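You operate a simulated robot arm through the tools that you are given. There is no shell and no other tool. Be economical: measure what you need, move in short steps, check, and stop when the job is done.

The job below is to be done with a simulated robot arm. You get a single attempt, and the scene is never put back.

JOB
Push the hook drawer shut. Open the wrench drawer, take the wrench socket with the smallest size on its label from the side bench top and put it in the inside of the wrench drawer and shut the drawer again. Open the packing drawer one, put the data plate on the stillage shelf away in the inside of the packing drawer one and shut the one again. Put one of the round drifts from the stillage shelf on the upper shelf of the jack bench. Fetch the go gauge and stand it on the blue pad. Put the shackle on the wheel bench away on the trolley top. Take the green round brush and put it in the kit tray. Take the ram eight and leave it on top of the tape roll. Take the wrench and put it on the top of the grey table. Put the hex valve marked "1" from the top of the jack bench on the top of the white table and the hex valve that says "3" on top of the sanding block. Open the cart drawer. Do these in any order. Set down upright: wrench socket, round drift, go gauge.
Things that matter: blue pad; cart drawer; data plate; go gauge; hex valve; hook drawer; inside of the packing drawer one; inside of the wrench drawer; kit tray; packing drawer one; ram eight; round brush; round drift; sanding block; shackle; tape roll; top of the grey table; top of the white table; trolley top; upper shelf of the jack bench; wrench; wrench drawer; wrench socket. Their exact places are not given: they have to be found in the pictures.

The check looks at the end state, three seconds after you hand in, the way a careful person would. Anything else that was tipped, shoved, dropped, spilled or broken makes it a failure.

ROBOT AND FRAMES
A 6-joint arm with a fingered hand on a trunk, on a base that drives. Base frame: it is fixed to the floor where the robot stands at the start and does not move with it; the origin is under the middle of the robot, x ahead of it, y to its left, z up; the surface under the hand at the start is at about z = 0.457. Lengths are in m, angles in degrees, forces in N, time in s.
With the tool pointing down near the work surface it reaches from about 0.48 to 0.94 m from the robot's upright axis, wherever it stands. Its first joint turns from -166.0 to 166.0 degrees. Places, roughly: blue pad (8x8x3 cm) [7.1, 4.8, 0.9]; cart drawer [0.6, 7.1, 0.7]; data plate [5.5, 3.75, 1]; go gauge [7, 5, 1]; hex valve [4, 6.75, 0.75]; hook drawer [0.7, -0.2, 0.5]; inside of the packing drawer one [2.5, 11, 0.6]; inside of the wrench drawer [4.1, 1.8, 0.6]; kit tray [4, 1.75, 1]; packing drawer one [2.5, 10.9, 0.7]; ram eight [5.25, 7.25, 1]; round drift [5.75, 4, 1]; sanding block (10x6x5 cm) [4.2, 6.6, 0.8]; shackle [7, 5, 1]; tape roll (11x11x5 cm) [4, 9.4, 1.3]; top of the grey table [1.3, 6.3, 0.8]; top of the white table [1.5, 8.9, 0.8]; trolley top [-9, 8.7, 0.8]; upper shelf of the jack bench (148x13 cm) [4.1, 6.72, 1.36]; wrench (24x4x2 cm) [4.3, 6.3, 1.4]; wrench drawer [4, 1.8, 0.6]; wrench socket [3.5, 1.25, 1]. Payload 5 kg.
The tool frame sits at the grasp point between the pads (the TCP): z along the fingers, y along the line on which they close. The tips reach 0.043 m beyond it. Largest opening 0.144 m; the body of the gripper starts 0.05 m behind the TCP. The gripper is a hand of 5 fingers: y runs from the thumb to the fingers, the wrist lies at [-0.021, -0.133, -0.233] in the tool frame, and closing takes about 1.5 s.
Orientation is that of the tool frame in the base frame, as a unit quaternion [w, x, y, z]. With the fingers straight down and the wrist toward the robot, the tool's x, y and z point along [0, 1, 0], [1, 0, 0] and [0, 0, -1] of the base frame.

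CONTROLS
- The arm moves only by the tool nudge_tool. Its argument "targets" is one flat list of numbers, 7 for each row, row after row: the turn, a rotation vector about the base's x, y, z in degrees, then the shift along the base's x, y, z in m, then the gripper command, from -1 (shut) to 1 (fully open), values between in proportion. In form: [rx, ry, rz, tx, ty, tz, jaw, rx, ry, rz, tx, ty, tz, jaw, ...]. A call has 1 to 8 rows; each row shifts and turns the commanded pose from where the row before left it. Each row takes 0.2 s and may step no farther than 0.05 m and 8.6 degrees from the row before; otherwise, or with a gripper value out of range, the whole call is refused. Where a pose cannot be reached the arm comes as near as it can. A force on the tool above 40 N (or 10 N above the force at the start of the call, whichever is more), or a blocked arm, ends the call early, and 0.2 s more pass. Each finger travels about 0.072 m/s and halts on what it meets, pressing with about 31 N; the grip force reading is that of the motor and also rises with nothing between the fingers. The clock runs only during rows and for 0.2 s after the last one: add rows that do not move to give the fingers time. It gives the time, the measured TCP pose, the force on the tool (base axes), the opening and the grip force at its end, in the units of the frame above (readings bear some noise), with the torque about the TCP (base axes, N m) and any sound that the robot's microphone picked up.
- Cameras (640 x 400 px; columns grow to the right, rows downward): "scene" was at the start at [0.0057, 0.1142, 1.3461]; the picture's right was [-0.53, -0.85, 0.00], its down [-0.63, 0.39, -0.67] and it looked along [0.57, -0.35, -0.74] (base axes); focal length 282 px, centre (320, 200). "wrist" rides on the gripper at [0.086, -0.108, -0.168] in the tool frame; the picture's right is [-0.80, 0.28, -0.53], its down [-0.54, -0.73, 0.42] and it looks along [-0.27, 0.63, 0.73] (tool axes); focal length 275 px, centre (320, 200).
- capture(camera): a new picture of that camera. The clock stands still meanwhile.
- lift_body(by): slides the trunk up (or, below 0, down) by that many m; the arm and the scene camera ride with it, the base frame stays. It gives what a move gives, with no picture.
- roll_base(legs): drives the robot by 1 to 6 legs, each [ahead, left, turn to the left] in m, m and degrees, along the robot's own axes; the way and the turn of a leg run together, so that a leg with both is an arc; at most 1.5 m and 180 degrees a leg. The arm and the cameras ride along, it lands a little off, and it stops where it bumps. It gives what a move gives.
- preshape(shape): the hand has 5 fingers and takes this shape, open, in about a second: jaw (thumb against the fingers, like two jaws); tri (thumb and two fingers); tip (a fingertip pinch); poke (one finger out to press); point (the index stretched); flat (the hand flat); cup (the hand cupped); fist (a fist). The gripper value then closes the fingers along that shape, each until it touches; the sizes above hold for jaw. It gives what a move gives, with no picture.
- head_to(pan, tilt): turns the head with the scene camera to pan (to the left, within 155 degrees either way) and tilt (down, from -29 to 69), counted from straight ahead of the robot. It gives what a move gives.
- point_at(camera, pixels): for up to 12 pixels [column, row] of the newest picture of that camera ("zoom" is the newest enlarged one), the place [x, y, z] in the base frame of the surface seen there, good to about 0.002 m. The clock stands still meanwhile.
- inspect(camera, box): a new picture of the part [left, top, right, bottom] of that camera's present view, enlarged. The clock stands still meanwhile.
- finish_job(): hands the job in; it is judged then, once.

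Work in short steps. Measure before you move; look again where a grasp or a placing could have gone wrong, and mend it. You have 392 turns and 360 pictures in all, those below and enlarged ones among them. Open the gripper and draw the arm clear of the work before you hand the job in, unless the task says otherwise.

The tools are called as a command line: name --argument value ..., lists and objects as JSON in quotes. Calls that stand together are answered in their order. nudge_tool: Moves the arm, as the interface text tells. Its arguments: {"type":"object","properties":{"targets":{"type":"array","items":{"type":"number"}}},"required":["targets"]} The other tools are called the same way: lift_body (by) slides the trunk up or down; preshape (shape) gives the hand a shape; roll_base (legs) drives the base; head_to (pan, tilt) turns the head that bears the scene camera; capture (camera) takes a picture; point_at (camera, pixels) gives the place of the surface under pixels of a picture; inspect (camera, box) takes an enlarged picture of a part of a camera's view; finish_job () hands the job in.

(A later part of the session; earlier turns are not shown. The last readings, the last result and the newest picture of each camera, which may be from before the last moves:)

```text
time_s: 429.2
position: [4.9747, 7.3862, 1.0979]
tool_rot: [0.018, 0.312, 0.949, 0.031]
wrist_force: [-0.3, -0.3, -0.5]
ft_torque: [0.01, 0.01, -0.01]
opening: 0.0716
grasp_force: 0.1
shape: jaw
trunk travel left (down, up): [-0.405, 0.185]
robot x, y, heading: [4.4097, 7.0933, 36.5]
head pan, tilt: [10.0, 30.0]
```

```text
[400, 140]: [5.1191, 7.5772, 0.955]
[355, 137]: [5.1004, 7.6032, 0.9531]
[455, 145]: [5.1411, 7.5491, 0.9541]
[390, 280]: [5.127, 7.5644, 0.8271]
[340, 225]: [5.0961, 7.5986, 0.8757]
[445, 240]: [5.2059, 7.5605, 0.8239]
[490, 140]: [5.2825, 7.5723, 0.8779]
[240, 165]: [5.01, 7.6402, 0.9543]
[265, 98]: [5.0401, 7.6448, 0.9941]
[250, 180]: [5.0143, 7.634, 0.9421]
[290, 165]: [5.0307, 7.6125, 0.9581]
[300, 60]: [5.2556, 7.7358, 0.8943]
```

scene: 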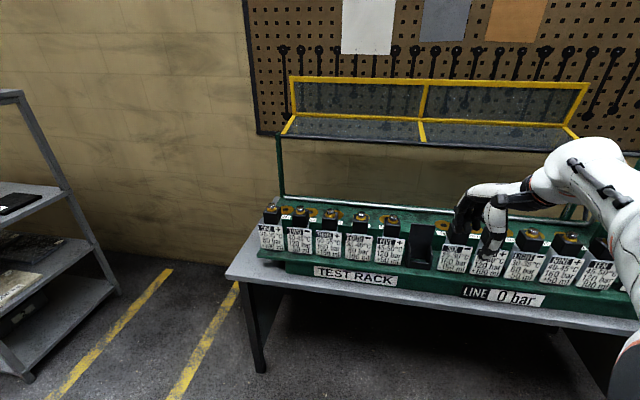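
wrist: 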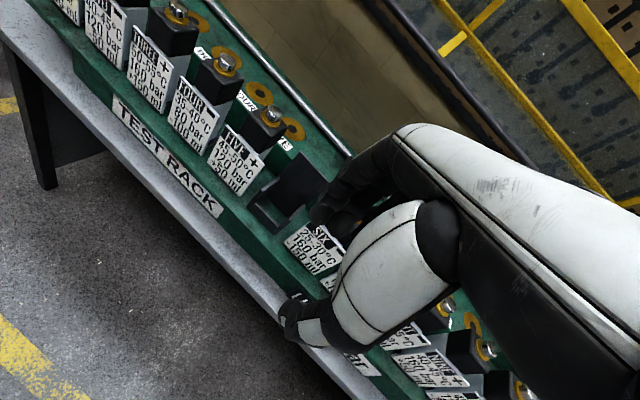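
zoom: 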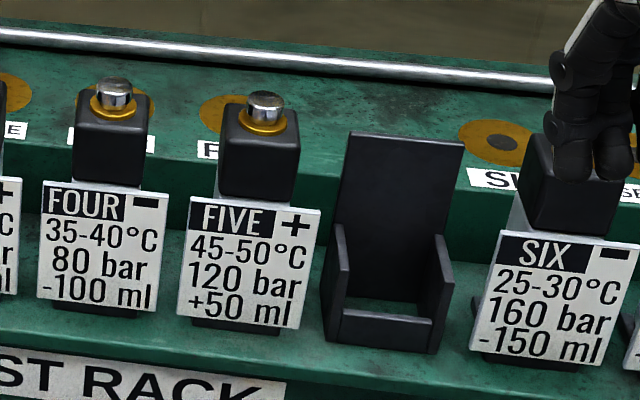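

The rams sit in chairs with tall backs, so I'll grip EIGHT's black head from the front with a horizontal hand (closing sideways), which also suits the high shelf later. I back up 0.2 m and reorient: yaw, then tilt forward.

roll_base --legs '[[-0.2, -0.2, 0]]'

nudge_tool --targets '[0, 0, 8, 0, 0, 0, 0, 0, 0, 8, 0, 0, 0, 0, 0, 0, 8, 0, 0, 0, 0, 0, 0, 8, 0, 0, 0, 0, 0, 0, 8, 0, 0, 0, 0, 0, 0, 8, 0, 0, 0, 0, 0, 0, 8, 0, 0, 0, 0, 0, 0, 8, 0, 0, 0, 0]'

nudge_tool --targets '[0, 0, 8, 0, 0, 0, 0, 4.79, -6.63, 0, 0, 0, 0, 0, 4.79, -6.63, 0, 0, 0, 0, 0, 4.79, -6.63, 0, 0, 0, 0, 0, 4.79, -6.63, 0, 0, 0, 0, 0, 4.79, -6.63, 0, 0, 0, 0, 0, 4.79, -6.63, 0, 0, 0, 0, 0, 4.79, -6.63, 0, 0, 0, 0, 0]'

nudge_tool --targets '[4.79, -6.63, 0, 0, 0, 0, 0, 4.79, -6.63, 0, 0, 0, 0, 0, 4.79, -6.63, 0, 0, 0, 0, 0, 4.79, -6.63, 0, 0, 0, 0, 0]'

capture --camera "scene"

```text
time_s: 430.7
position: [4.9674, 7.211, 1.1023]
tool_rot: [0.02, 0.326, 0.945, 0.032]
wrist_force: [0.2, 0.3, 0.0]
ft_torque: [-0.01, -0.02, 0.02]
opening: 0.0718
grasp_force: 0.0
shape: jaw
trunk travel left (down, up): [-0.405, 0.185]
robot x, y, heading: [4.3902, 6.9343, 34.5]
head pan, tilt: [10.0, 30.0]
stopped in leg 1: the robot was blocked; the commanded pose is now the measured one
```

```text
time_s: 432.5
position: [4.9682, 7.2103, 1.1017]
tool_rot: [0.0, -0.224, 0.974, 0.039]
wrist_force: [0.4, -0.6, 0.0]
ft_torque: [-0.01, 0.01, 0.0]
opening: 0.0722
grasp_force: 0.0
shape: jaw
trunk travel left (down, up): [-0.405, 0.185]
robot x, y, heading: [4.3938, 6.935, 34.7]
head pan, tilt: [10.0, 30.0]
```

```text
time_s: 434.3
position: [4.9672, 7.2091, 1.1004]
tool_rot: [0.452, -0.27, 0.829, 0.188]
wrist_force: [0.8, 0.9, 0.0]
ft_torque: [-0.06, -0.01, 0.0]
opening: 0.0721
grasp_force: 0.1
shape: jaw
trunk travel left (down, up): [-0.405, 0.185]
robot x, y, heading: [4.3911, 6.9369, 34.8]
head pan, tilt: [10.0, 30.0]
```

```text
time_s: 435.3
position: [4.9669, 7.2104, 1.1023]
tool_rot: [0.667, -0.229, 0.661, 0.256]
wrist_force: [-0.2, 0.8, -0.7]
ft_torque: [0.01, 0.02, -0.03]
opening: 0.0717
grasp_force: 0.2
shape: jaw
trunk travel left (down, up): [-0.405, 0.185]
robot x, y, heading: [4.3936, 6.9325, 34.9]
head pan, tilt: [10.0, 30.0]
```

```text
206 pictures are left
```

scene: 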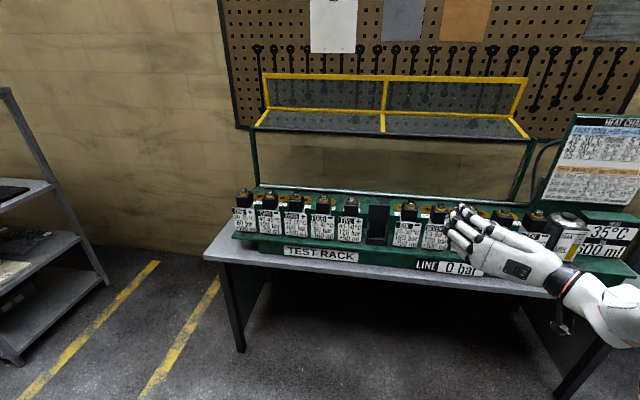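

The base bumped into the jack bench behind me (l≈7.62). I move forward and check that nothing there was disturbed.

roll_base --legs '[[0.06, 0, 1.5]]'

head_to --pan -150 --tilt 35

capture --camera "scene"

head_to --pan 150 --tilt 35

capture --camera "scene"

```text
time_s: 436.2
position: [5.0072, 7.2603, 1.1014]
tool_rot: [0.663, -0.237, 0.659, 0.265]
wrist_force: [-0.9, 0.3, 0.3]
ft_torque: [0.04, 0.0, -0.01]
opening: 0.0718
grasp_force: 0.1
shape: jaw
trunk travel left (down, up): [-0.405, 0.185]
robot x, y, heading: [4.4402, 6.9718, 36.2]
head pan, tilt: [10.0, 30.0]
```

```text
time_s: 438.7
position: [5.0084, 7.2601, 1.101]
tool_rot: [0.662, -0.238, 0.659, 0.265]
wrist_force: [0.3, -0.2, -0.2]
ft_torque: [0.0, -0.03, 0.01]
opening: 0.0716
grasp_force: 0.1
shape: jaw
trunk travel left (down, up): [-0.405, 0.185]
robot x, y, heading: [4.4415, 6.9671, 36.4]
head pan, tilt: [-150.0, 35.0]
```

```text
205 pictures are left
```

scene: 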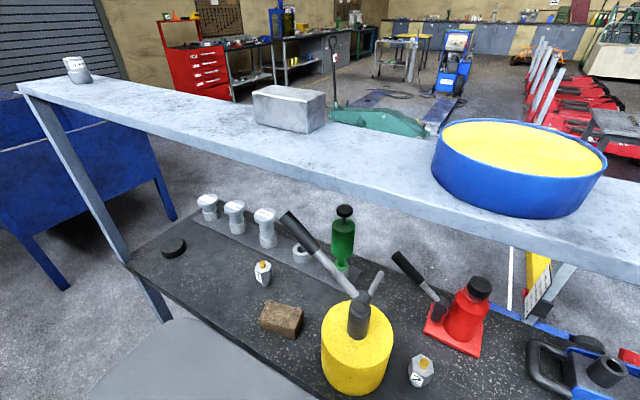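

```text
time_s: 442.8
position: [5.0082, 7.2613, 1.1015]
tool_rot: [0.663, -0.236, 0.659, 0.265]
wrist_force: [0.2, 0.5, -0.1]
ft_torque: [-0.03, -0.03, -0.04]
opening: 0.0719
grasp_force: 0.2
shape: jaw
trunk travel left (down, up): [-0.405, 0.185]
robot x, y, heading: [4.4441, 6.9682, 36.4]
head pan, tilt: [150.0, 35.0]
```

```text
204 pictures are left
```

scene: 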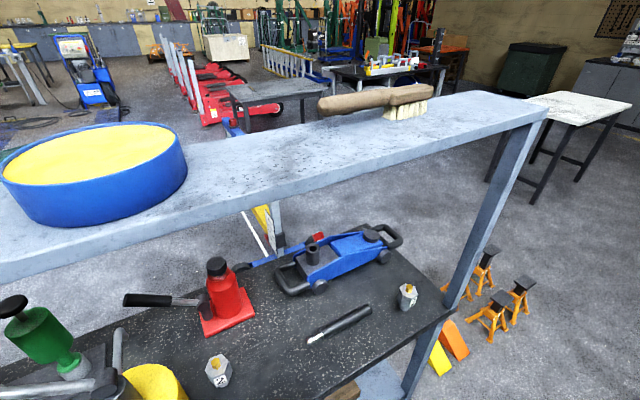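

Nothing was disturbed; the drift still stands, and I also see valve 3 next to the blue trolley jack. Now I switch to the "tri" shape to narrow the hand for the ram's head, and look at it.

preshape --shape "tri"

head_to --pan 0 --tilt 30

capture --camera "wrist"

inspect --camera "scene" --box '[340, 160, 600, 320]'

```text
time_s: 443.7
position: [5.0092, 7.2597, 1.1022]
tool_rot: [0.663, -0.237, 0.659, 0.265]
wrist_force: [-0.4, -0.2, -0.4]
ft_torque: [0.04, 0.01, -0.01]
opening: 0.1437
grasp_force: 0.0
shape: tri
trunk travel left (down, up): [-0.405, 0.185]
robot x, y, heading: [4.4414, 6.9732, 36.2]
head pan, tilt: [150.0, 35.0]
```

```text
time_s: 446.1
position: [5.0085, 7.2608, 1.1009]
tool_rot: [0.662, -0.237, 0.66, 0.265]
wrist_force: [-0.1, -0.5, -0.1]
ft_torque: [-0.02, 0.01, 0.03]
opening: 0.1437
grasp_force: 0.0
shape: tri
trunk travel left (down, up): [-0.405, 0.185]
robot x, y, heading: [4.442, 6.9698, 36.3]
head pan, tilt: [0.0, 30.0]
```

```text
203 pictures are left
```

wrist: 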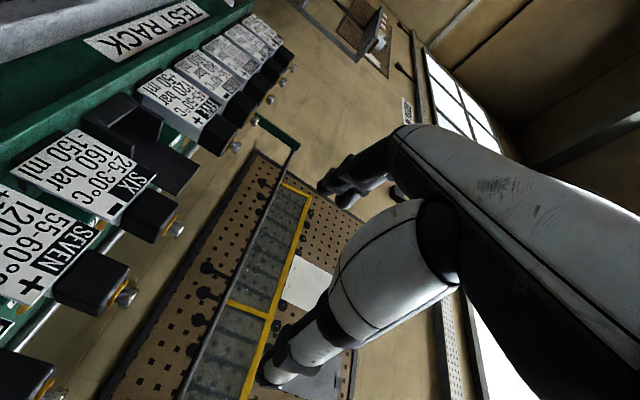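

```text
2.46 times, centred on (470, 240) of scene
```

zoom: 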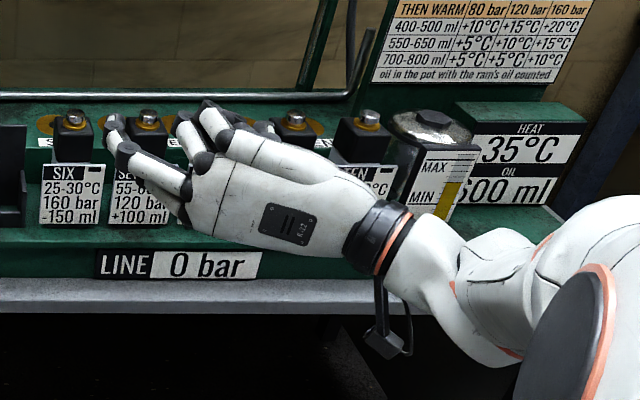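

I set the opening to about 7.5 cm and locate the fingertips.

nudge_tool --targets '[0, 0, -2.8, 0, 0, 0, 0.05, 0, 0, -2.8, 0, 0, 0, 0.05, 0, 0, 0, 0, 0, 0, 0.05, 0, 0, 0, 0, 0, 0, 0.05]'

capture --camera "wrist"

capture --camera "scene"

inspect --camera "scene" --box '[340, 180, 500, 280]'

```text
time_s: 447.1
position: [5.0083, 7.2623, 1.1014]
tool_rot: [0.675, -0.204, 0.67, 0.232]
wrist_force: [0.8, -0.1, -0.1]
ft_torque: [0.02, 0.02, -0.02]
opening: 0.0761
grasp_force: 0.0
shape: tri
trunk travel left (down, up): [-0.405, 0.185]
robot x, y, heading: [4.4414, 6.9717, 36.3]
head pan, tilt: [0.0, 30.0]
```

```text
201 pictures are left
```

wrist: 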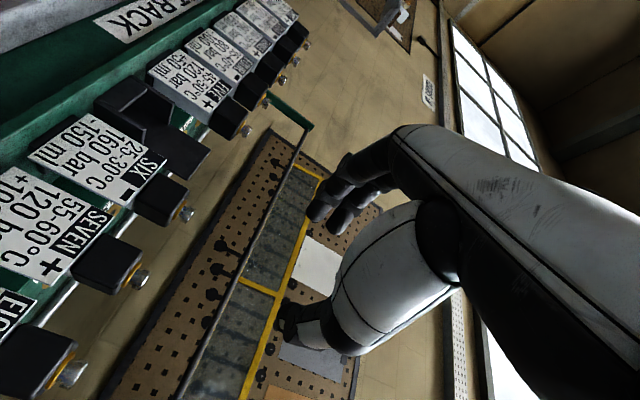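

```text
200 pictures are left
```

scene: 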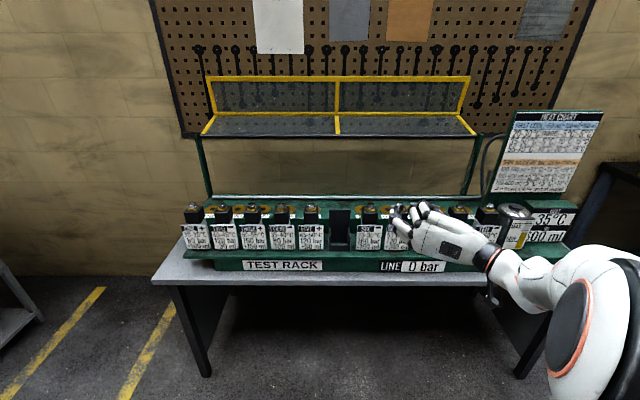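

```text
4.00 times, centred on (420, 230) of scene
```

zoom: 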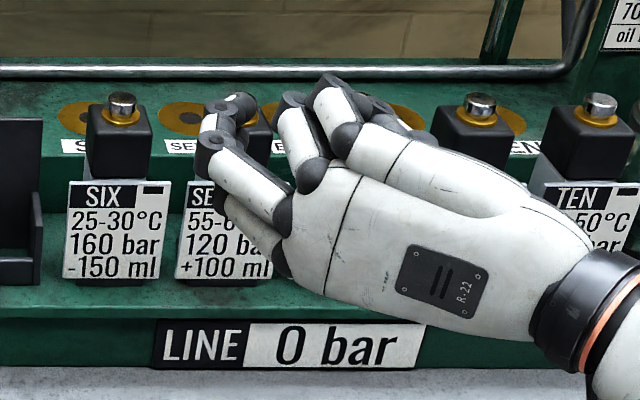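

point_at --camera "wrist" --pixels '[[318, 212], [335, 225], [345, 190], [290, 310], [300, 325], [315, 345], [365, 190]]'

point_at --camera "scene" --pixels '[[393, 212], [394, 217], [400, 206], [401, 232], [409, 246], [425, 208]]'

```text
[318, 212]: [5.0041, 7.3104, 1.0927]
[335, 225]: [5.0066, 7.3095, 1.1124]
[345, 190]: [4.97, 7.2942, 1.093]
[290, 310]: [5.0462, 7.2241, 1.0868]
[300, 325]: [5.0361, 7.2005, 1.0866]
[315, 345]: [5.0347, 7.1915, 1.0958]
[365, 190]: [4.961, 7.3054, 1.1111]
```

```text
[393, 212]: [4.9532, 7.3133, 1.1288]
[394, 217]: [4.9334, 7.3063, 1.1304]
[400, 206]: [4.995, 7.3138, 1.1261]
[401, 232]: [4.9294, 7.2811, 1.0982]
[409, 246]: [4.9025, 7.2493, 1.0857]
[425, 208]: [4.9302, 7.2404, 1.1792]
```

Fingertips straddle TCP height ±1.5 cm. I lower 15 cm, shift right 12 cm to line up with EIGHT, and approach partway.

lift_body --by -0.15

roll_base --legs '[[0.0, -0.122, 0], [0.12, 0, 0]]'

inspect --camera "scene" --box '[340, 150, 560, 300]'

capture --camera "wrist"

```text
time_s: 448.8
position: [5.0097, 7.2606, 0.9507]
tool_rot: [0.675, -0.205, 0.67, 0.233]
wrist_force: [0.4, -0.1, -0.5]
ft_torque: [0.01, 0.0, 0.03]
opening: 0.076
grasp_force: 0.2
shape: tri
trunk travel left (down, up): [-0.255, 0.335]
robot x, y, heading: [4.4455, 6.9707, 36.0]
head pan, tilt: [0.0, 30.0]
```

```text
time_s: 450.9
position: [5.1775, 7.2314, 0.9515]
tool_rot: [0.676, -0.204, 0.67, 0.231]
wrist_force: [0.4, 0.8, 0.1]
ft_torque: [0.01, 0.04, -0.02]
opening: 0.076
grasp_force: 0.1
shape: tri
trunk travel left (down, up): [-0.255, 0.335]
robot x, y, heading: [4.6124, 6.9434, 36.2]
head pan, tilt: [0.0, 30.0]
```

```text
2.67 times, centred on (450, 225) of scene
```

zoom: 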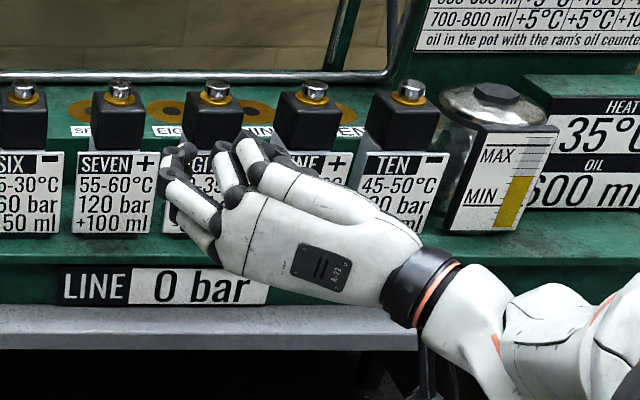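

```text
197 pictures are left
```

wrist: 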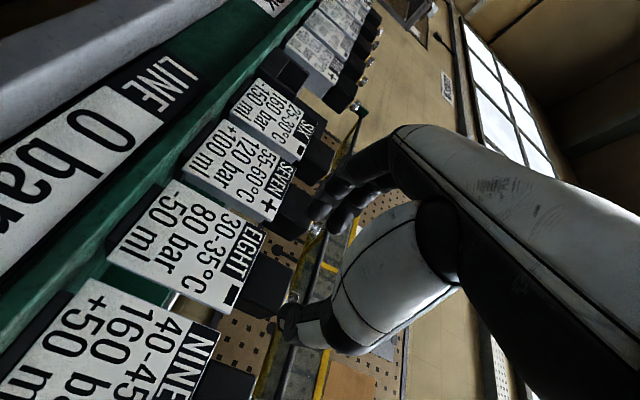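

Fingers and thumb line up with the gaps either side of EIGHT's head. I advance 10 cm.

roll_base --legs '[[0.098, 0, 0]]'

capture --camera "wrist"

inspect --camera "scene" --box '[340, 170, 500, 280]'

```text
time_s: 452.0
position: [5.257, 7.2907, 0.9504]
tool_rot: [0.675, -0.204, 0.67, 0.232]
wrist_force: [0.0, -4.4, -0.5]
ft_torque: [0.02, -0.02, 0.1]
opening: 0.0746
grasp_force: 0.1
shape: tri
trunk travel left (down, up): [-0.255, 0.335]
robot x, y, heading: [4.6896, 7.0017, 36.3]
head pan, tilt: [0.0, 30.0]
```

```text
196 pictures are left
```

wrist: 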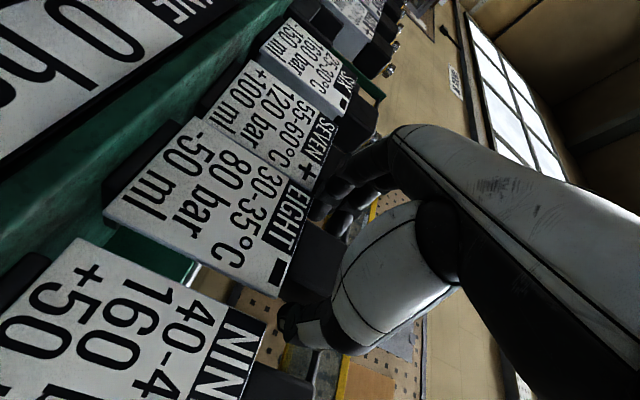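

```text
3.64 times, centred on (420, 225) of scene
```

zoom: 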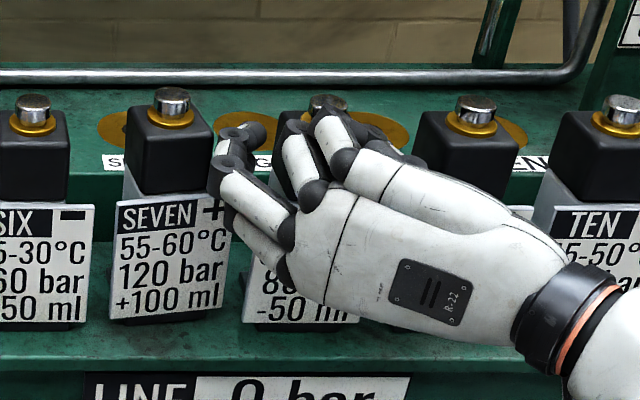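

Contact is slight on the left; closing moves the fingers away from SEVEN. I close.

nudge_tool --targets '[0, 0, 0, 0, 0, 0, -0.3, 0, 0, 0, 0, 0, 0, -0.6, 0, 0, 0, 0, 0, 0, -1, 0, 0, 0, 0, 0, 0, -1, 0, 0, 0, 0, 0, 0, -1]'

capture --camera "wrist"

inspect --camera "scene" --box '[340, 170, 500, 280]'

```text
time_s: 453.2
position: [5.2562, 7.2893, 0.9523]
tool_rot: [0.675, -0.204, 0.67, 0.231]
wrist_force: [3.8, -1.3, 2.0]
ft_torque: [-0.02, -0.04, -0.1]
opening: 0.0441
grasp_force: 31.2
shape: tri
trunk travel left (down, up): [-0.255, 0.335]
robot x, y, heading: [4.6925, 6.998, 36.6]
head pan, tilt: [0.0, 30.0]
```

```text
194 pictures are left
```

wrist: 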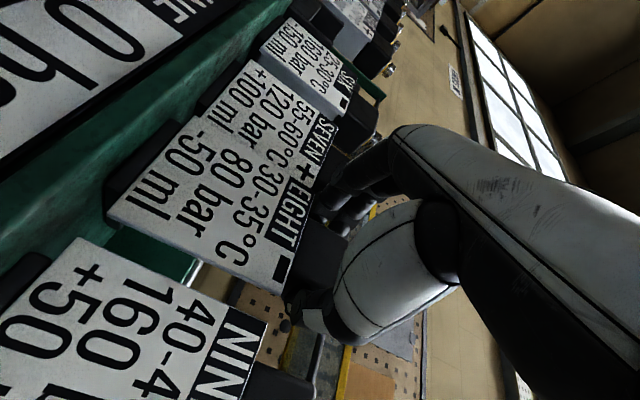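

```text
3.64 times, centred on (420, 225) of scene
```

zoom: 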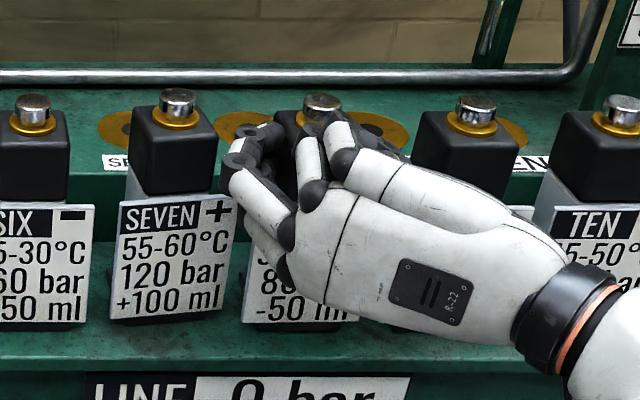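

SEVEN may have moved slightly. I zoom in closely to check.

inspect --camera "scene" --box '[360, 185, 430, 260]'

inspect --camera "wrist" --box '[200, 80, 400, 340]'

```text
5.33 times, centred on (395, 222) of scene
```

zoom: 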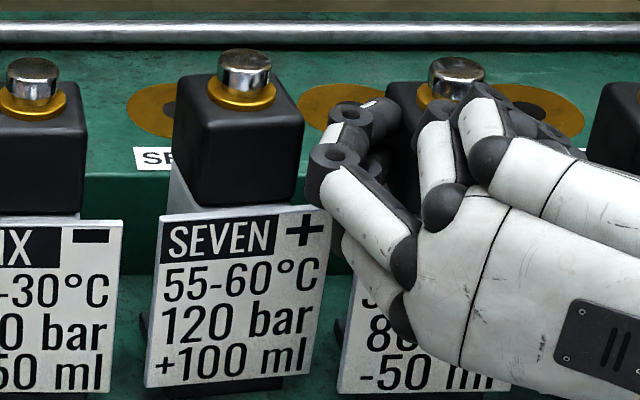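

```text
1.54 times, centred on (300, 210) of wrist
```

zoom: 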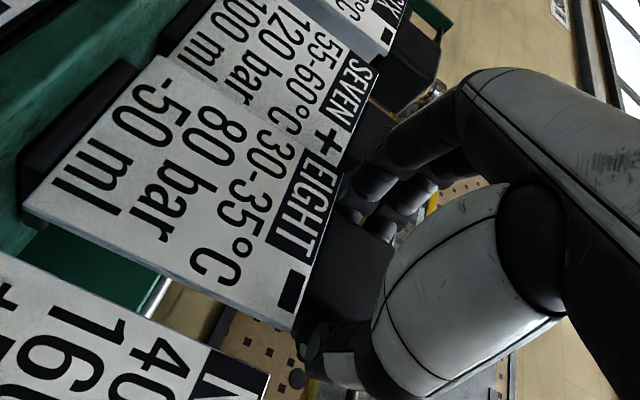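

SEVEN got turned by a few degrees in its chair. EIGHT's head is gripped; I lift slowly by 3 cm and watch SEVEN.

nudge_tool --targets '[0, 0, 0, 0, 0, 0.01, -1, 0, 0, 0, 0, 0, 0.01, -1, 0, 0, 0, 0, 0, 0.01, -1, 0, 0, 0, 0, 0, 0, -1]'

inspect --camera "scene" --box '[340, 170, 500, 280]'

```text
time_s: 454.2
position: [5.2566, 7.2895, 0.9798]
tool_rot: [0.674, -0.204, 0.671, 0.232]
wrist_force: [0.2, 0.0, -15.9]
ft_torque: [-0.32, 0.33, 0.01]
opening: 0.0446
grasp_force: 30.6
shape: tri
trunk travel left (down, up): [-0.255, 0.335]
robot x, y, heading: [4.6928, 6.9995, 36.4]
head pan, tilt: [0.0, 30.0]
```

```text
3.64 times, centred on (420, 225) of scene
```

zoom: 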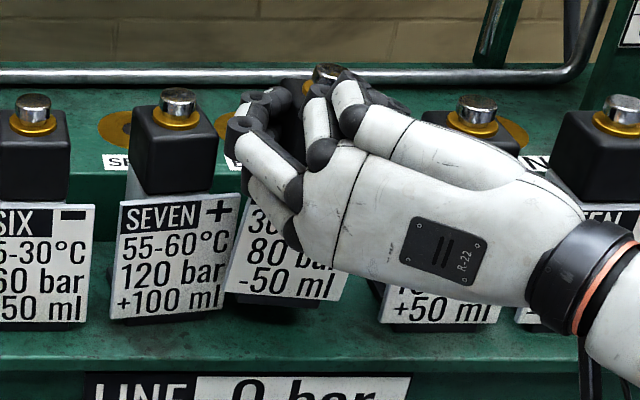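

EIGHT is up (about 1.6 kg), SEVEN stayed. I raise 12 cm more, back off slightly, and look.

lift_body --by 0.12

roll_base --legs '[[-0.15, 0, 0]]'

capture --camera "scene"

capture --camera "wrist"

inspect --camera "scene" --box '[300, 150, 520, 290]'

```text
time_s: 455.7
position: [5.2556, 7.2906, 1.1006]
tool_rot: [0.674, -0.205, 0.671, 0.232]
wrist_force: [-0.3, -0.1, -15.9]
ft_torque: [-0.36, 0.36, 0.0]
opening: 0.0443
grasp_force: 31.3
shape: tri
trunk travel left (down, up): [-0.375, 0.215]
robot x, y, heading: [4.6887, 7.0023, 36.1]
head pan, tilt: [0.0, 30.0]
```

```text
time_s: 457.1
position: [5.1336, 7.1999, 1.1011]
tool_rot: [0.674, -0.205, 0.671, 0.231]
wrist_force: [-0.9, -0.9, -15.8]
ft_torque: [-0.42, 0.41, 0.0]
opening: 0.0444
grasp_force: 31.0
shape: tri
trunk travel left (down, up): [-0.375, 0.215]
robot x, y, heading: [4.5639, 6.906, 36.1]
head pan, tilt: [0.0, 30.0]
```

```text
189 pictures are left
```

scene: 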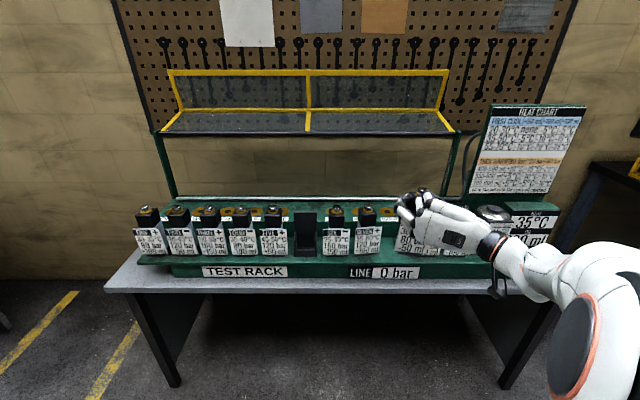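

```text
188 pictures are left
```

wrist: 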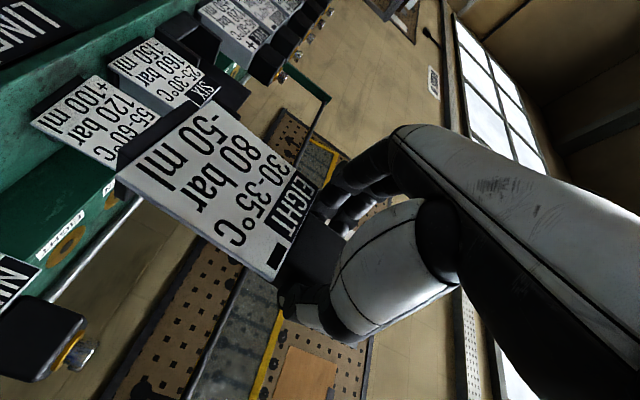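

```text
2.86 times, centred on (410, 220) of scene
```

zoom: 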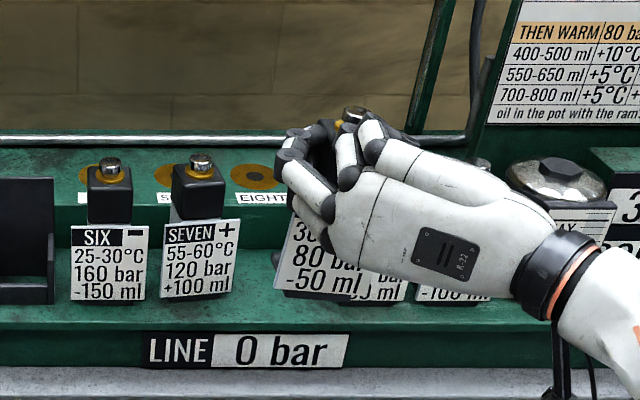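

point_at --camera "zoom" --pixels '[[200, 162], [109, 167], [165, 290], [232, 290], [160, 232], [238, 222], [75, 232], [148, 230]]'

point_at --camera "wrist" --pixels '[[215, 102], [120, 180], [315, 185], [270, 278], [160, 165], [290, 225], [300, 250], [335, 270]]'

```text
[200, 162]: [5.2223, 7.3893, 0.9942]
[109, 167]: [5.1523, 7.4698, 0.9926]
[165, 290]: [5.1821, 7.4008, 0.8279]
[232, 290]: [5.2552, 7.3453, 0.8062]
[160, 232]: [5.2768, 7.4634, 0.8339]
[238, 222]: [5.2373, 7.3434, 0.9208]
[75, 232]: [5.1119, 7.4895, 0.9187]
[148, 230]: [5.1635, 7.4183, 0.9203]
```

```text
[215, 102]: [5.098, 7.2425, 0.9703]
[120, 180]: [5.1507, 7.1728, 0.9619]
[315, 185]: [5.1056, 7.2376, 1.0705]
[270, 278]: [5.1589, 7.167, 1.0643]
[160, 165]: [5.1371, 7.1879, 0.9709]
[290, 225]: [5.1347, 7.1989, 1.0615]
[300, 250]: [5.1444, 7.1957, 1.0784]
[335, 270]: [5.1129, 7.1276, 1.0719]
```

EIGHT hangs nearly upright (about 4° off). I raise the trunk, drive left along the aisle toward the shelf unit, and look.

lift_body --by 0.21

roll_base --legs '[[0, 1.4, 0]]'

head_to --pan 25 --tilt 15

capture --camera "scene"

```text
time_s: 459.4
position: [5.1325, 7.2009, 1.3108]
tool_rot: [0.674, -0.204, 0.671, 0.232]
wrist_force: [-0.1, 0.0, -15.8]
ft_torque: [-0.33, 0.35, 0.01]
opening: 0.0445
grasp_force: 31.0
shape: tri
trunk travel left (down, up): [-0.585, 0.005]
robot x, y, heading: [4.5668, 6.9098, 36.1]
head pan, tilt: [0.0, 30.0]
```

```text
time_s: 466.2
position: [4.3302, 8.3003, 1.3123]
tool_rot: [0.675, -0.203, 0.671, 0.229]
wrist_force: [0.1, 0.4, -16.2]
ft_torque: [-0.35, 0.34, 0.01]
opening: 0.0445
grasp_force: 30.8
shape: tri
trunk travel left (down, up): [-0.585, 0.005]
robot x, y, heading: [3.7586, 8.0141, 36.1]
head pan, tilt: [0.0, 30.0]
```

```text
time_s: 467.1
position: [4.3294, 8.3007, 1.3103]
tool_rot: [0.675, -0.203, 0.672, 0.23]
wrist_force: [0.4, -0.2, -16.6]
ft_torque: [-0.36, 0.31, -0.01]
opening: 0.0445
grasp_force: 31.2
shape: tri
trunk travel left (down, up): [-0.585, 0.005]
robot x, y, heading: [3.7637, 8.013, 35.9]
head pan, tilt: [25.0, 15.0]
```

```text
186 pictures are left
```

scene: 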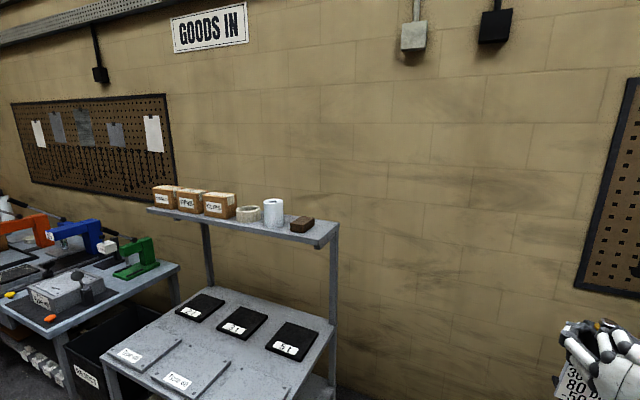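

I zoom on the top shelf and measure the roll candidates.

inspect --camera "scene" --box '[140, 175, 350, 260]'

point_at --camera "scene" --pixels '[[248, 209], [248, 219], [238, 211], [259, 212], [273, 200], [273, 224], [301, 220], [225, 196], [150, 208], [320, 243], [250, 226], [336, 228]]'

```text
3.05 times, centred on (245, 218) of scene
```

zoom: 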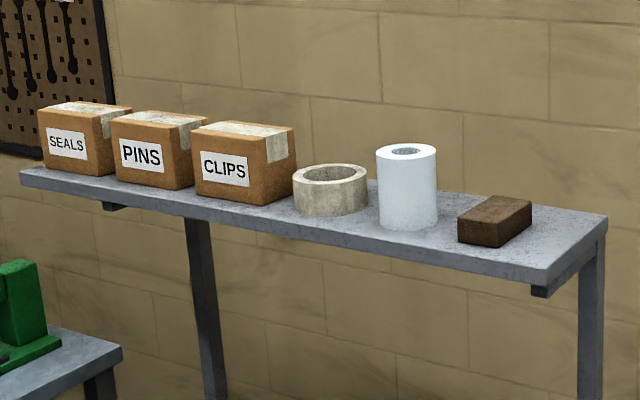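

```text
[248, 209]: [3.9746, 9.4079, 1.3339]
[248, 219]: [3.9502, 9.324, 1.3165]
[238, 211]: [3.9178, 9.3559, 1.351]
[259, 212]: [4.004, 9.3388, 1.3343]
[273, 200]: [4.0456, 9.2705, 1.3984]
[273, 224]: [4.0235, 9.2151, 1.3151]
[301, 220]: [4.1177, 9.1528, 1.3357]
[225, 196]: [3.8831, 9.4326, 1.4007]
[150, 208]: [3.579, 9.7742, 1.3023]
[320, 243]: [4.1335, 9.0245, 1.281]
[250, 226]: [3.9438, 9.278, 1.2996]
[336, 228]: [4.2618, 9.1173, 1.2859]
```

The tape roll is centred near (3.967,9.367), top z≈1.352. I raise the hand 20 cm for clearance and measure the shelf unit's front.

point_at --camera "scene" --pixels '[[105, 358], [120, 395], [280, 395], [205, 290], [333, 325], [160, 330]]'

nudge_tool --targets '[0, 0, 0, 0, 0, 0.025, -1, 0, 0, 0, 0, 0, 0.025, -1, 0, 0, 0, 0, 0, 0.025, -1, 0, 0, 0, 0, 0, 0.025, -1, 0, 0, 0, 0, 0, 0.025, -1, 0, 0, 0, 0, 0, 0.025, -1, 0, 0, 0, 0, 0, 0.025, -1, 0, 0, 0, 0, 0, 0.025, -1]'

capture --camera "wrist"

```text
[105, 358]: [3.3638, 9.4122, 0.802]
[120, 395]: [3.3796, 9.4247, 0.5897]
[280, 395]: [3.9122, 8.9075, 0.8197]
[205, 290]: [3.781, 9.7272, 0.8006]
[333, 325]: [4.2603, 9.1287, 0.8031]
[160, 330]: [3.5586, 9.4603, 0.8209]
```

```text
time_s: 468.9
position: [4.3287, 8.3002, 1.5094]
tool_rot: [0.674, -0.203, 0.672, 0.23]
wrist_force: [-0.9, -0.1, -17.2]
ft_torque: [-0.32, 0.37, 0.01]
opening: 0.0447
grasp_force: 30.7
shape: tri
trunk travel left (down, up): [-0.585, 0.005]
robot x, y, heading: [3.7601, 8.0105, 36.2]
head pan, tilt: [25.0, 15.0]
```

```text
184 pictures are left
```

wrist: 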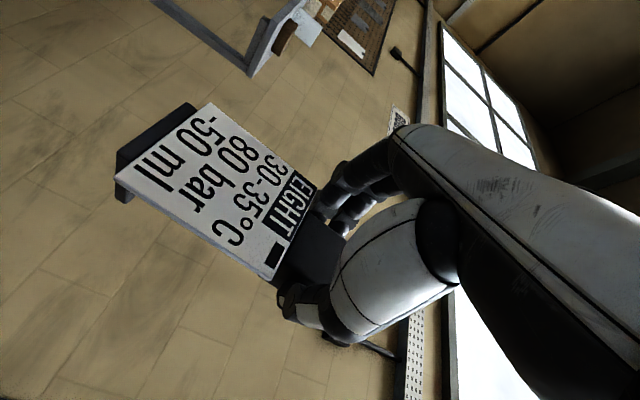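

The arm manages z=1.509 with the horizontal hand. The unit's front is at l=8.24, so I place the base at l≈7.92 in front of the roll.

roll_base --legs '[[0, 1.07, 0], [0.17, 0, 0]]'

head_to --pan 5 --tilt 15

capture --camera "scene"

capture --camera "wrist"

```text
time_s: 475.4
position: [3.8485, 9.2596, 1.5092]
tool_rot: [0.677, -0.199, 0.672, 0.225]
wrist_force: [3.2, 0.9, -15.8]
ft_torque: [-0.25, 0.2, -0.01]
opening: 0.0446
grasp_force: 30.9
shape: tri
trunk travel left (down, up): [-0.585, 0.005]
robot x, y, heading: [3.2746, 8.9823, 35.3]
head pan, tilt: [25.0, 15.0]
```

```text
time_s: 476.3
position: [3.8488, 9.2601, 1.5091]
tool_rot: [0.676, -0.198, 0.673, 0.225]
wrist_force: [-0.5, -1.6, -15.6]
ft_torque: [-0.36, 0.34, 0.02]
opening: 0.0448
grasp_force: 30.8
shape: tri
trunk travel left (down, up): [-0.585, 0.005]
robot x, y, heading: [3.2716, 8.98, 35.1]
head pan, tilt: [5.0, 15.0]
```

```text
183 pictures are left
```

scene: 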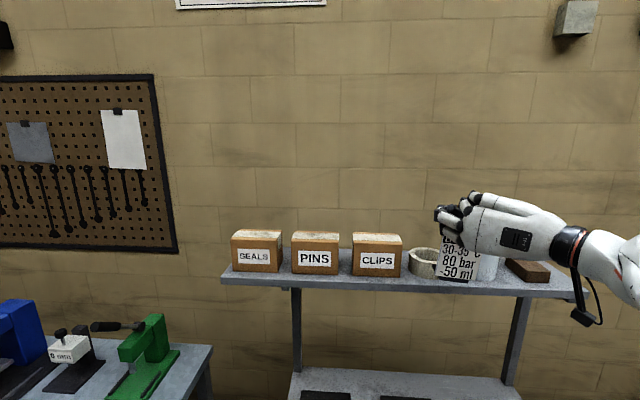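

```text
182 pictures are left
```

wrist: 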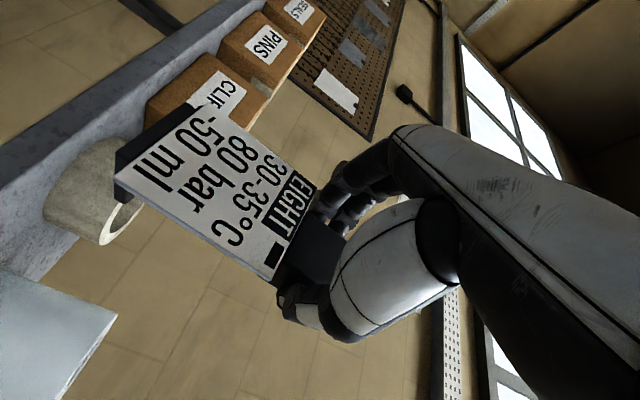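

I re-measure the roll and ram bottom from here.

point_at --camera "scene" --pixels '[[422, 249], [410, 256], [422, 262], [422, 274], [409, 268], [440, 278], [465, 279], [398, 240], [490, 262]]'

point_at --camera "wrist" --pixels '[[70, 170], [60, 205], [100, 235], [85, 185], [125, 190], [155, 125], [120, 175], [205, 108]]'

```text
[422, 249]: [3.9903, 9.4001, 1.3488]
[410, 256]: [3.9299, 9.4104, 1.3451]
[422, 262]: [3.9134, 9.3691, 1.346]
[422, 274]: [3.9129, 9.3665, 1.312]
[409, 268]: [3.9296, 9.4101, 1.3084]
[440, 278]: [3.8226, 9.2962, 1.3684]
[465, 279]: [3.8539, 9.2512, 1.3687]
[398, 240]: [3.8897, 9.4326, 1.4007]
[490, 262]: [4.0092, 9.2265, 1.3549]
```

```text
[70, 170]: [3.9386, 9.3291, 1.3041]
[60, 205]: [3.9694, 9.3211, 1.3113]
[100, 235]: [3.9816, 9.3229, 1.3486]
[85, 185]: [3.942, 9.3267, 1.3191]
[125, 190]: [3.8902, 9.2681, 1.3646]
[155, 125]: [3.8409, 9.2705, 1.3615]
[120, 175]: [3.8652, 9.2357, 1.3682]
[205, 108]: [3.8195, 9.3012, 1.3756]
```

The roll's centre is (3.967,9.375), top 1.349; the ram's base is at z≈1.361. I raise 1 cm and move the arm (0.106, 0.096) over the roll.

nudge_tool --targets '[0, 0, 0, 0, 0, 0.012, -1, 0, 0, 0, 0.0211, 0.0192, 0, -1, 0, 0, 0, 0.0211, 0.0192, 0, -1, 0, 0, 0, 0.0211, 0.0192, 0, -1, 0, 0, 0, 0.0211, 0.0192, 0, -1, 0, 0, 0, 0.0211, 0.0192, 0, -1, 0, 0, 0, 0, 0, 0, -1]'

capture --camera "wrist"

inspect --camera "scene" --box '[390, 180, 550, 300]'

```text
time_s: 477.9
position: [3.9514, 9.3554, 1.5211]
tool_rot: [0.676, -0.198, 0.673, 0.225]
wrist_force: [-1.7, -0.6, -14.8]
ft_torque: [-0.44, 0.46, -0.03]
opening: 0.0446
grasp_force: 31.7
shape: tri
trunk travel left (down, up): [-0.585, 0.005]
robot x, y, heading: [3.2681, 8.9777, 35.1]
head pan, tilt: [5.0, 15.0]
```

```text
181 pictures are left
```

wrist: 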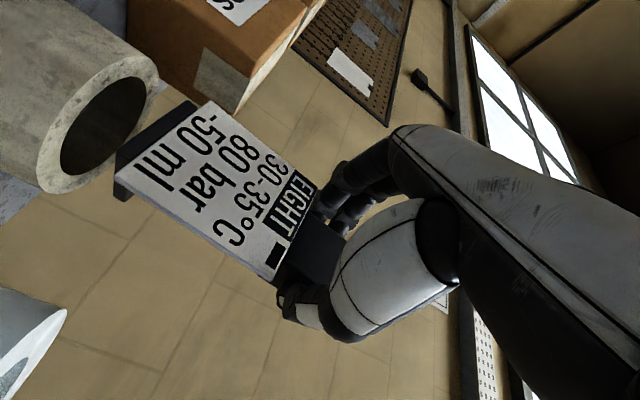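

```text
3.33 times, centred on (470, 240) of scene
```

zoom: 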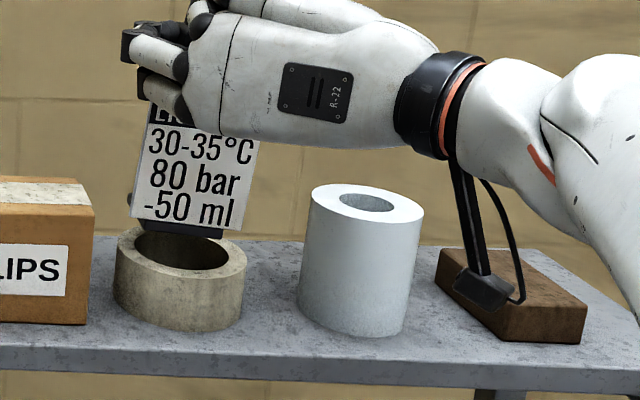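

The roll has an open bore, so I need the ram's base size to be sure it is supported. I zoom on the base.

inspect --camera "wrist" --box '[30, 40, 240, 220]'

```text
2.22 times, centred on (135, 130) of wrist
```

zoom: 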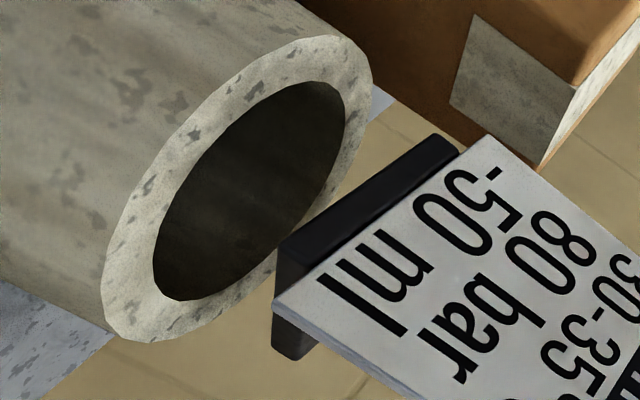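

point_at --camera "zoom" --pixels '[[435, 140], [350, 195], [290, 240], [285, 260], [280, 345], [290, 355], [310, 350], [105, 320], [365, 75], [165, 290], [335, 95]]'

```text
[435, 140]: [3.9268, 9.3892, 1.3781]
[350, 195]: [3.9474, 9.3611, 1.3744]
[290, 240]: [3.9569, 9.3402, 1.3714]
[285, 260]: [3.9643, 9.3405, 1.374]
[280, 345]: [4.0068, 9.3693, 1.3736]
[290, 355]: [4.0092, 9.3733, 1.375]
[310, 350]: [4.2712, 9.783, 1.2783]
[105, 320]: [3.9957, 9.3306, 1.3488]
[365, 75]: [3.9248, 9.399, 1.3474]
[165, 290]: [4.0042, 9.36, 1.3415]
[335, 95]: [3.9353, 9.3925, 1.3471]
```

The base is about 58 mm square against a bore of ~80 mm—marginal if the bore is truly open. It is centred, so I lower in small steps and feel at which height it is supported (rim z=1.349).

nudge_tool --targets '[0, 0, 0, 0, 0, -0.01, -1, 0, 0, 0, 0, 0, -0.006, -1, 0, 0, 0, 0, 0, -0.004, -1, 0, 0, 0, 0, 0, 0, -1]'

nudge_tool --targets '[0, 0, 0, 0, 0, -0.003, -1, 0, 0, 0, 0, 0, -0.003, -1, 0, 0, 0, 0, 0, 0, -1]'

inspect --camera "scene" --box '[390, 200, 500, 290]'

```text
time_s: 478.9
position: [3.9526, 9.3564, 1.501]
tool_rot: [0.676, -0.199, 0.673, 0.225]
wrist_force: [1.5, 0.0, -13.1]
ft_torque: [-0.35, 0.24, 0.04]
opening: 0.0445
grasp_force: 30.9
shape: tri
trunk travel left (down, up): [-0.585, 0.005]
robot x, y, heading: [3.2759, 8.9834, 34.8]
head pan, tilt: [5.0, 15.0]
```

```text
time_s: 479.7
position: [3.9513, 9.3585, 1.4982]
tool_rot: [0.678, -0.198, 0.671, 0.226]
wrist_force: [0.1, 6.4, 4.3]
ft_torque: [0.25, -0.01, 0.09]
opening: 0.0447
grasp_force: 31.0
shape: tri
trunk travel left (down, up): [-0.585, 0.005]
robot x, y, heading: [3.2742, 8.9831, 35.0]
head pan, tilt: [5.0, 15.0]
```

```text
4.44 times, centred on (445, 245) of scene
```

zoom: 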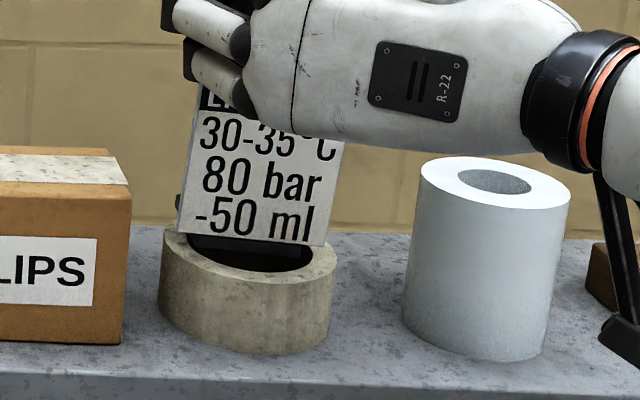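

It is supported at rim height, but I want to know whether the bore is really open. I lift slightly, shift 3 cm left so that the lower edge is over the bore, and feel again.

nudge_tool --targets '[0, 0, 0, 0, 0, 0.01, -1, 0, 0, 0, -0.0088, 0.0121, 0, -1, 0, 0, 0, -0.0088, 0.0121, 0, -1, 0, 0, 0, 0, 0, -0.004, -1, 0, 0, 0, 0, 0, -0.004, -1, 0, 0, 0, 0, 0, 0, -1]'

nudge_tool --targets '[0, 0, 0, 0, 0, -0.002, -1, 0, 0, 0, 0, 0, -0.002, -1, 0, 0, 0, 0, 0, 0, -1]'

```text
time_s: 481.1
position: [3.9339, 9.3805, 1.4992]
tool_rot: [0.677, -0.198, 0.672, 0.226]
wrist_force: [-0.3, 5.3, -0.5]
ft_torque: [0.07, 0.01, 0.08]
opening: 0.0447
grasp_force: 30.8
shape: tri
trunk travel left (down, up): [-0.585, 0.005]
robot x, y, heading: [3.2731, 8.9781, 35.3]
head pan, tilt: [5.0, 15.0]
```

```text
time_s: 481.9
position: [3.9335, 9.3802, 1.4961]
tool_rot: [0.678, -0.199, 0.671, 0.226]
wrist_force: [-4.0, 4.8, 11.4]
ft_torque: [0.39, -0.18, 0.19]
opening: 0.0448
grasp_force: 30.9
shape: tri
trunk travel left (down, up): [-0.585, 0.005]
robot x, y, heading: [3.2753, 8.9851, 35.0]
head pan, tilt: [5.0, 15.0]
```

Support came at the same height over the bore, so the roll acts as solid. I go back to centre, take out the roll tilt, and lower.

nudge_tool --targets '[0, 0, 0, 0, 0, 0.01, -1, -3.3, -2.4, 0, 0.0088, -0.0121, 0, -1, 0, 0, 0, 0.0088, -0.0121, 0, -1, 0, 0, 0, 0, 0, -0.003, -1, 0, 0, 0, 0, 0, 0, -1]'

inspect --camera "scene" --box '[390, 200, 500, 290]'

inspect --camera "wrist" --box '[30, 40, 340, 300]'

```text
time_s: 483.1
position: [3.9527, 9.3564, 1.5003]
tool_rot: [0.684, -0.222, 0.665, 0.202]
wrist_force: [0.0, 0.8, -11.8]
ft_torque: [-0.28, 0.23, 0.01]
opening: 0.0448
grasp_force: 31.0
shape: tri
trunk travel left (down, up): [-0.585, 0.005]
robot x, y, heading: [3.2767, 8.9834, 35.3]
head pan, tilt: [5.0, 15.0]
```

```text
4.44 times, centred on (445, 245) of scene
```

zoom: 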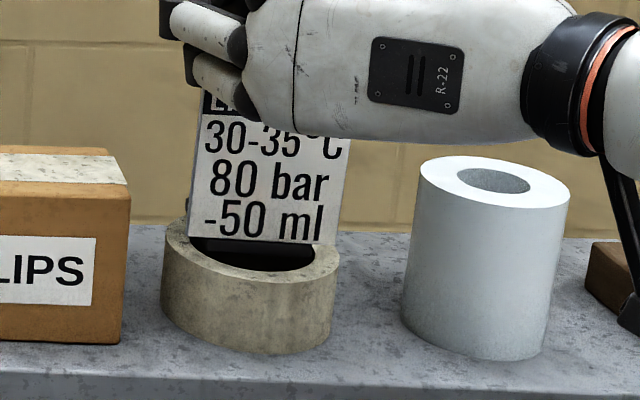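

```text
1.54 times, centred on (185, 170) of wrist
```

zoom: 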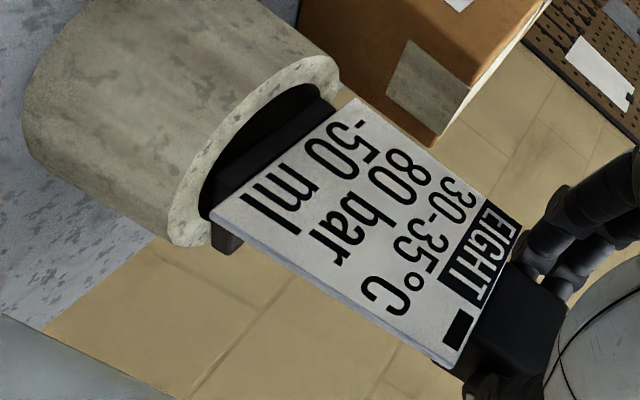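

Nearly level and centred. I lower 2 mm at a time until the weight is carried.

nudge_tool --targets '[0, 0, 0, 0, 0, -0.002, -1, 0, 0, 0, 0, 0, 0, -1]'

nudge_tool --targets '[0, 0, 0, 0, 0, -0.002, -1, 0, 0, 0, 0, 0, 0, -1]'

nudge_tool --targets '[0, 0, 0, 0, 0, -0.001, -1, 0, 0, 0, 0, 0, 0, -1]'

inspect --camera "wrist" --box '[30, 40, 340, 300]'

```text
time_s: 483.7
position: [3.9523, 9.3565, 1.4979]
tool_rot: [0.684, -0.223, 0.664, 0.202]
wrist_force: [0.7, 0.2, -8.3]
ft_torque: [-0.22, 0.21, 0.0]
opening: 0.0446
grasp_force: 31.1
shape: tri
trunk travel left (down, up): [-0.585, 0.005]
robot x, y, heading: [3.2748, 8.9791, 35.0]
head pan, tilt: [5.0, 15.0]
```

```text
time_s: 484.3
position: [3.9515, 9.3577, 1.4983]
tool_rot: [0.685, -0.221, 0.664, 0.202]
wrist_force: [-1.1, 2.8, -3.4]
ft_torque: [-0.11, 0.09, 0.06]
opening: 0.0446
grasp_force: 31.3
shape: tri
trunk travel left (down, up): [-0.585, 0.005]
robot x, y, heading: [3.2736, 8.9829, 35.4]
head pan, tilt: [5.0, 15.0]
```

```text
time_s: 484.9
position: [3.9515, 9.3575, 1.496]
tool_rot: [0.685, -0.223, 0.664, 0.201]
wrist_force: [-0.2, 1.8, 1.4]
ft_torque: [0.12, 0.01, 0.08]
opening: 0.0448
grasp_force: 31.6
shape: tri
trunk travel left (down, up): [-0.585, 0.005]
robot x, y, heading: [3.2735, 8.9824, 35.1]
head pan, tilt: [5.0, 15.0]
```

```text
1.54 times, centred on (185, 170) of wrist
```

zoom: 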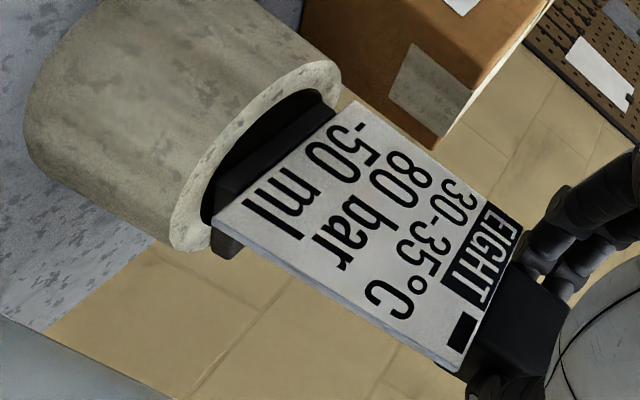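

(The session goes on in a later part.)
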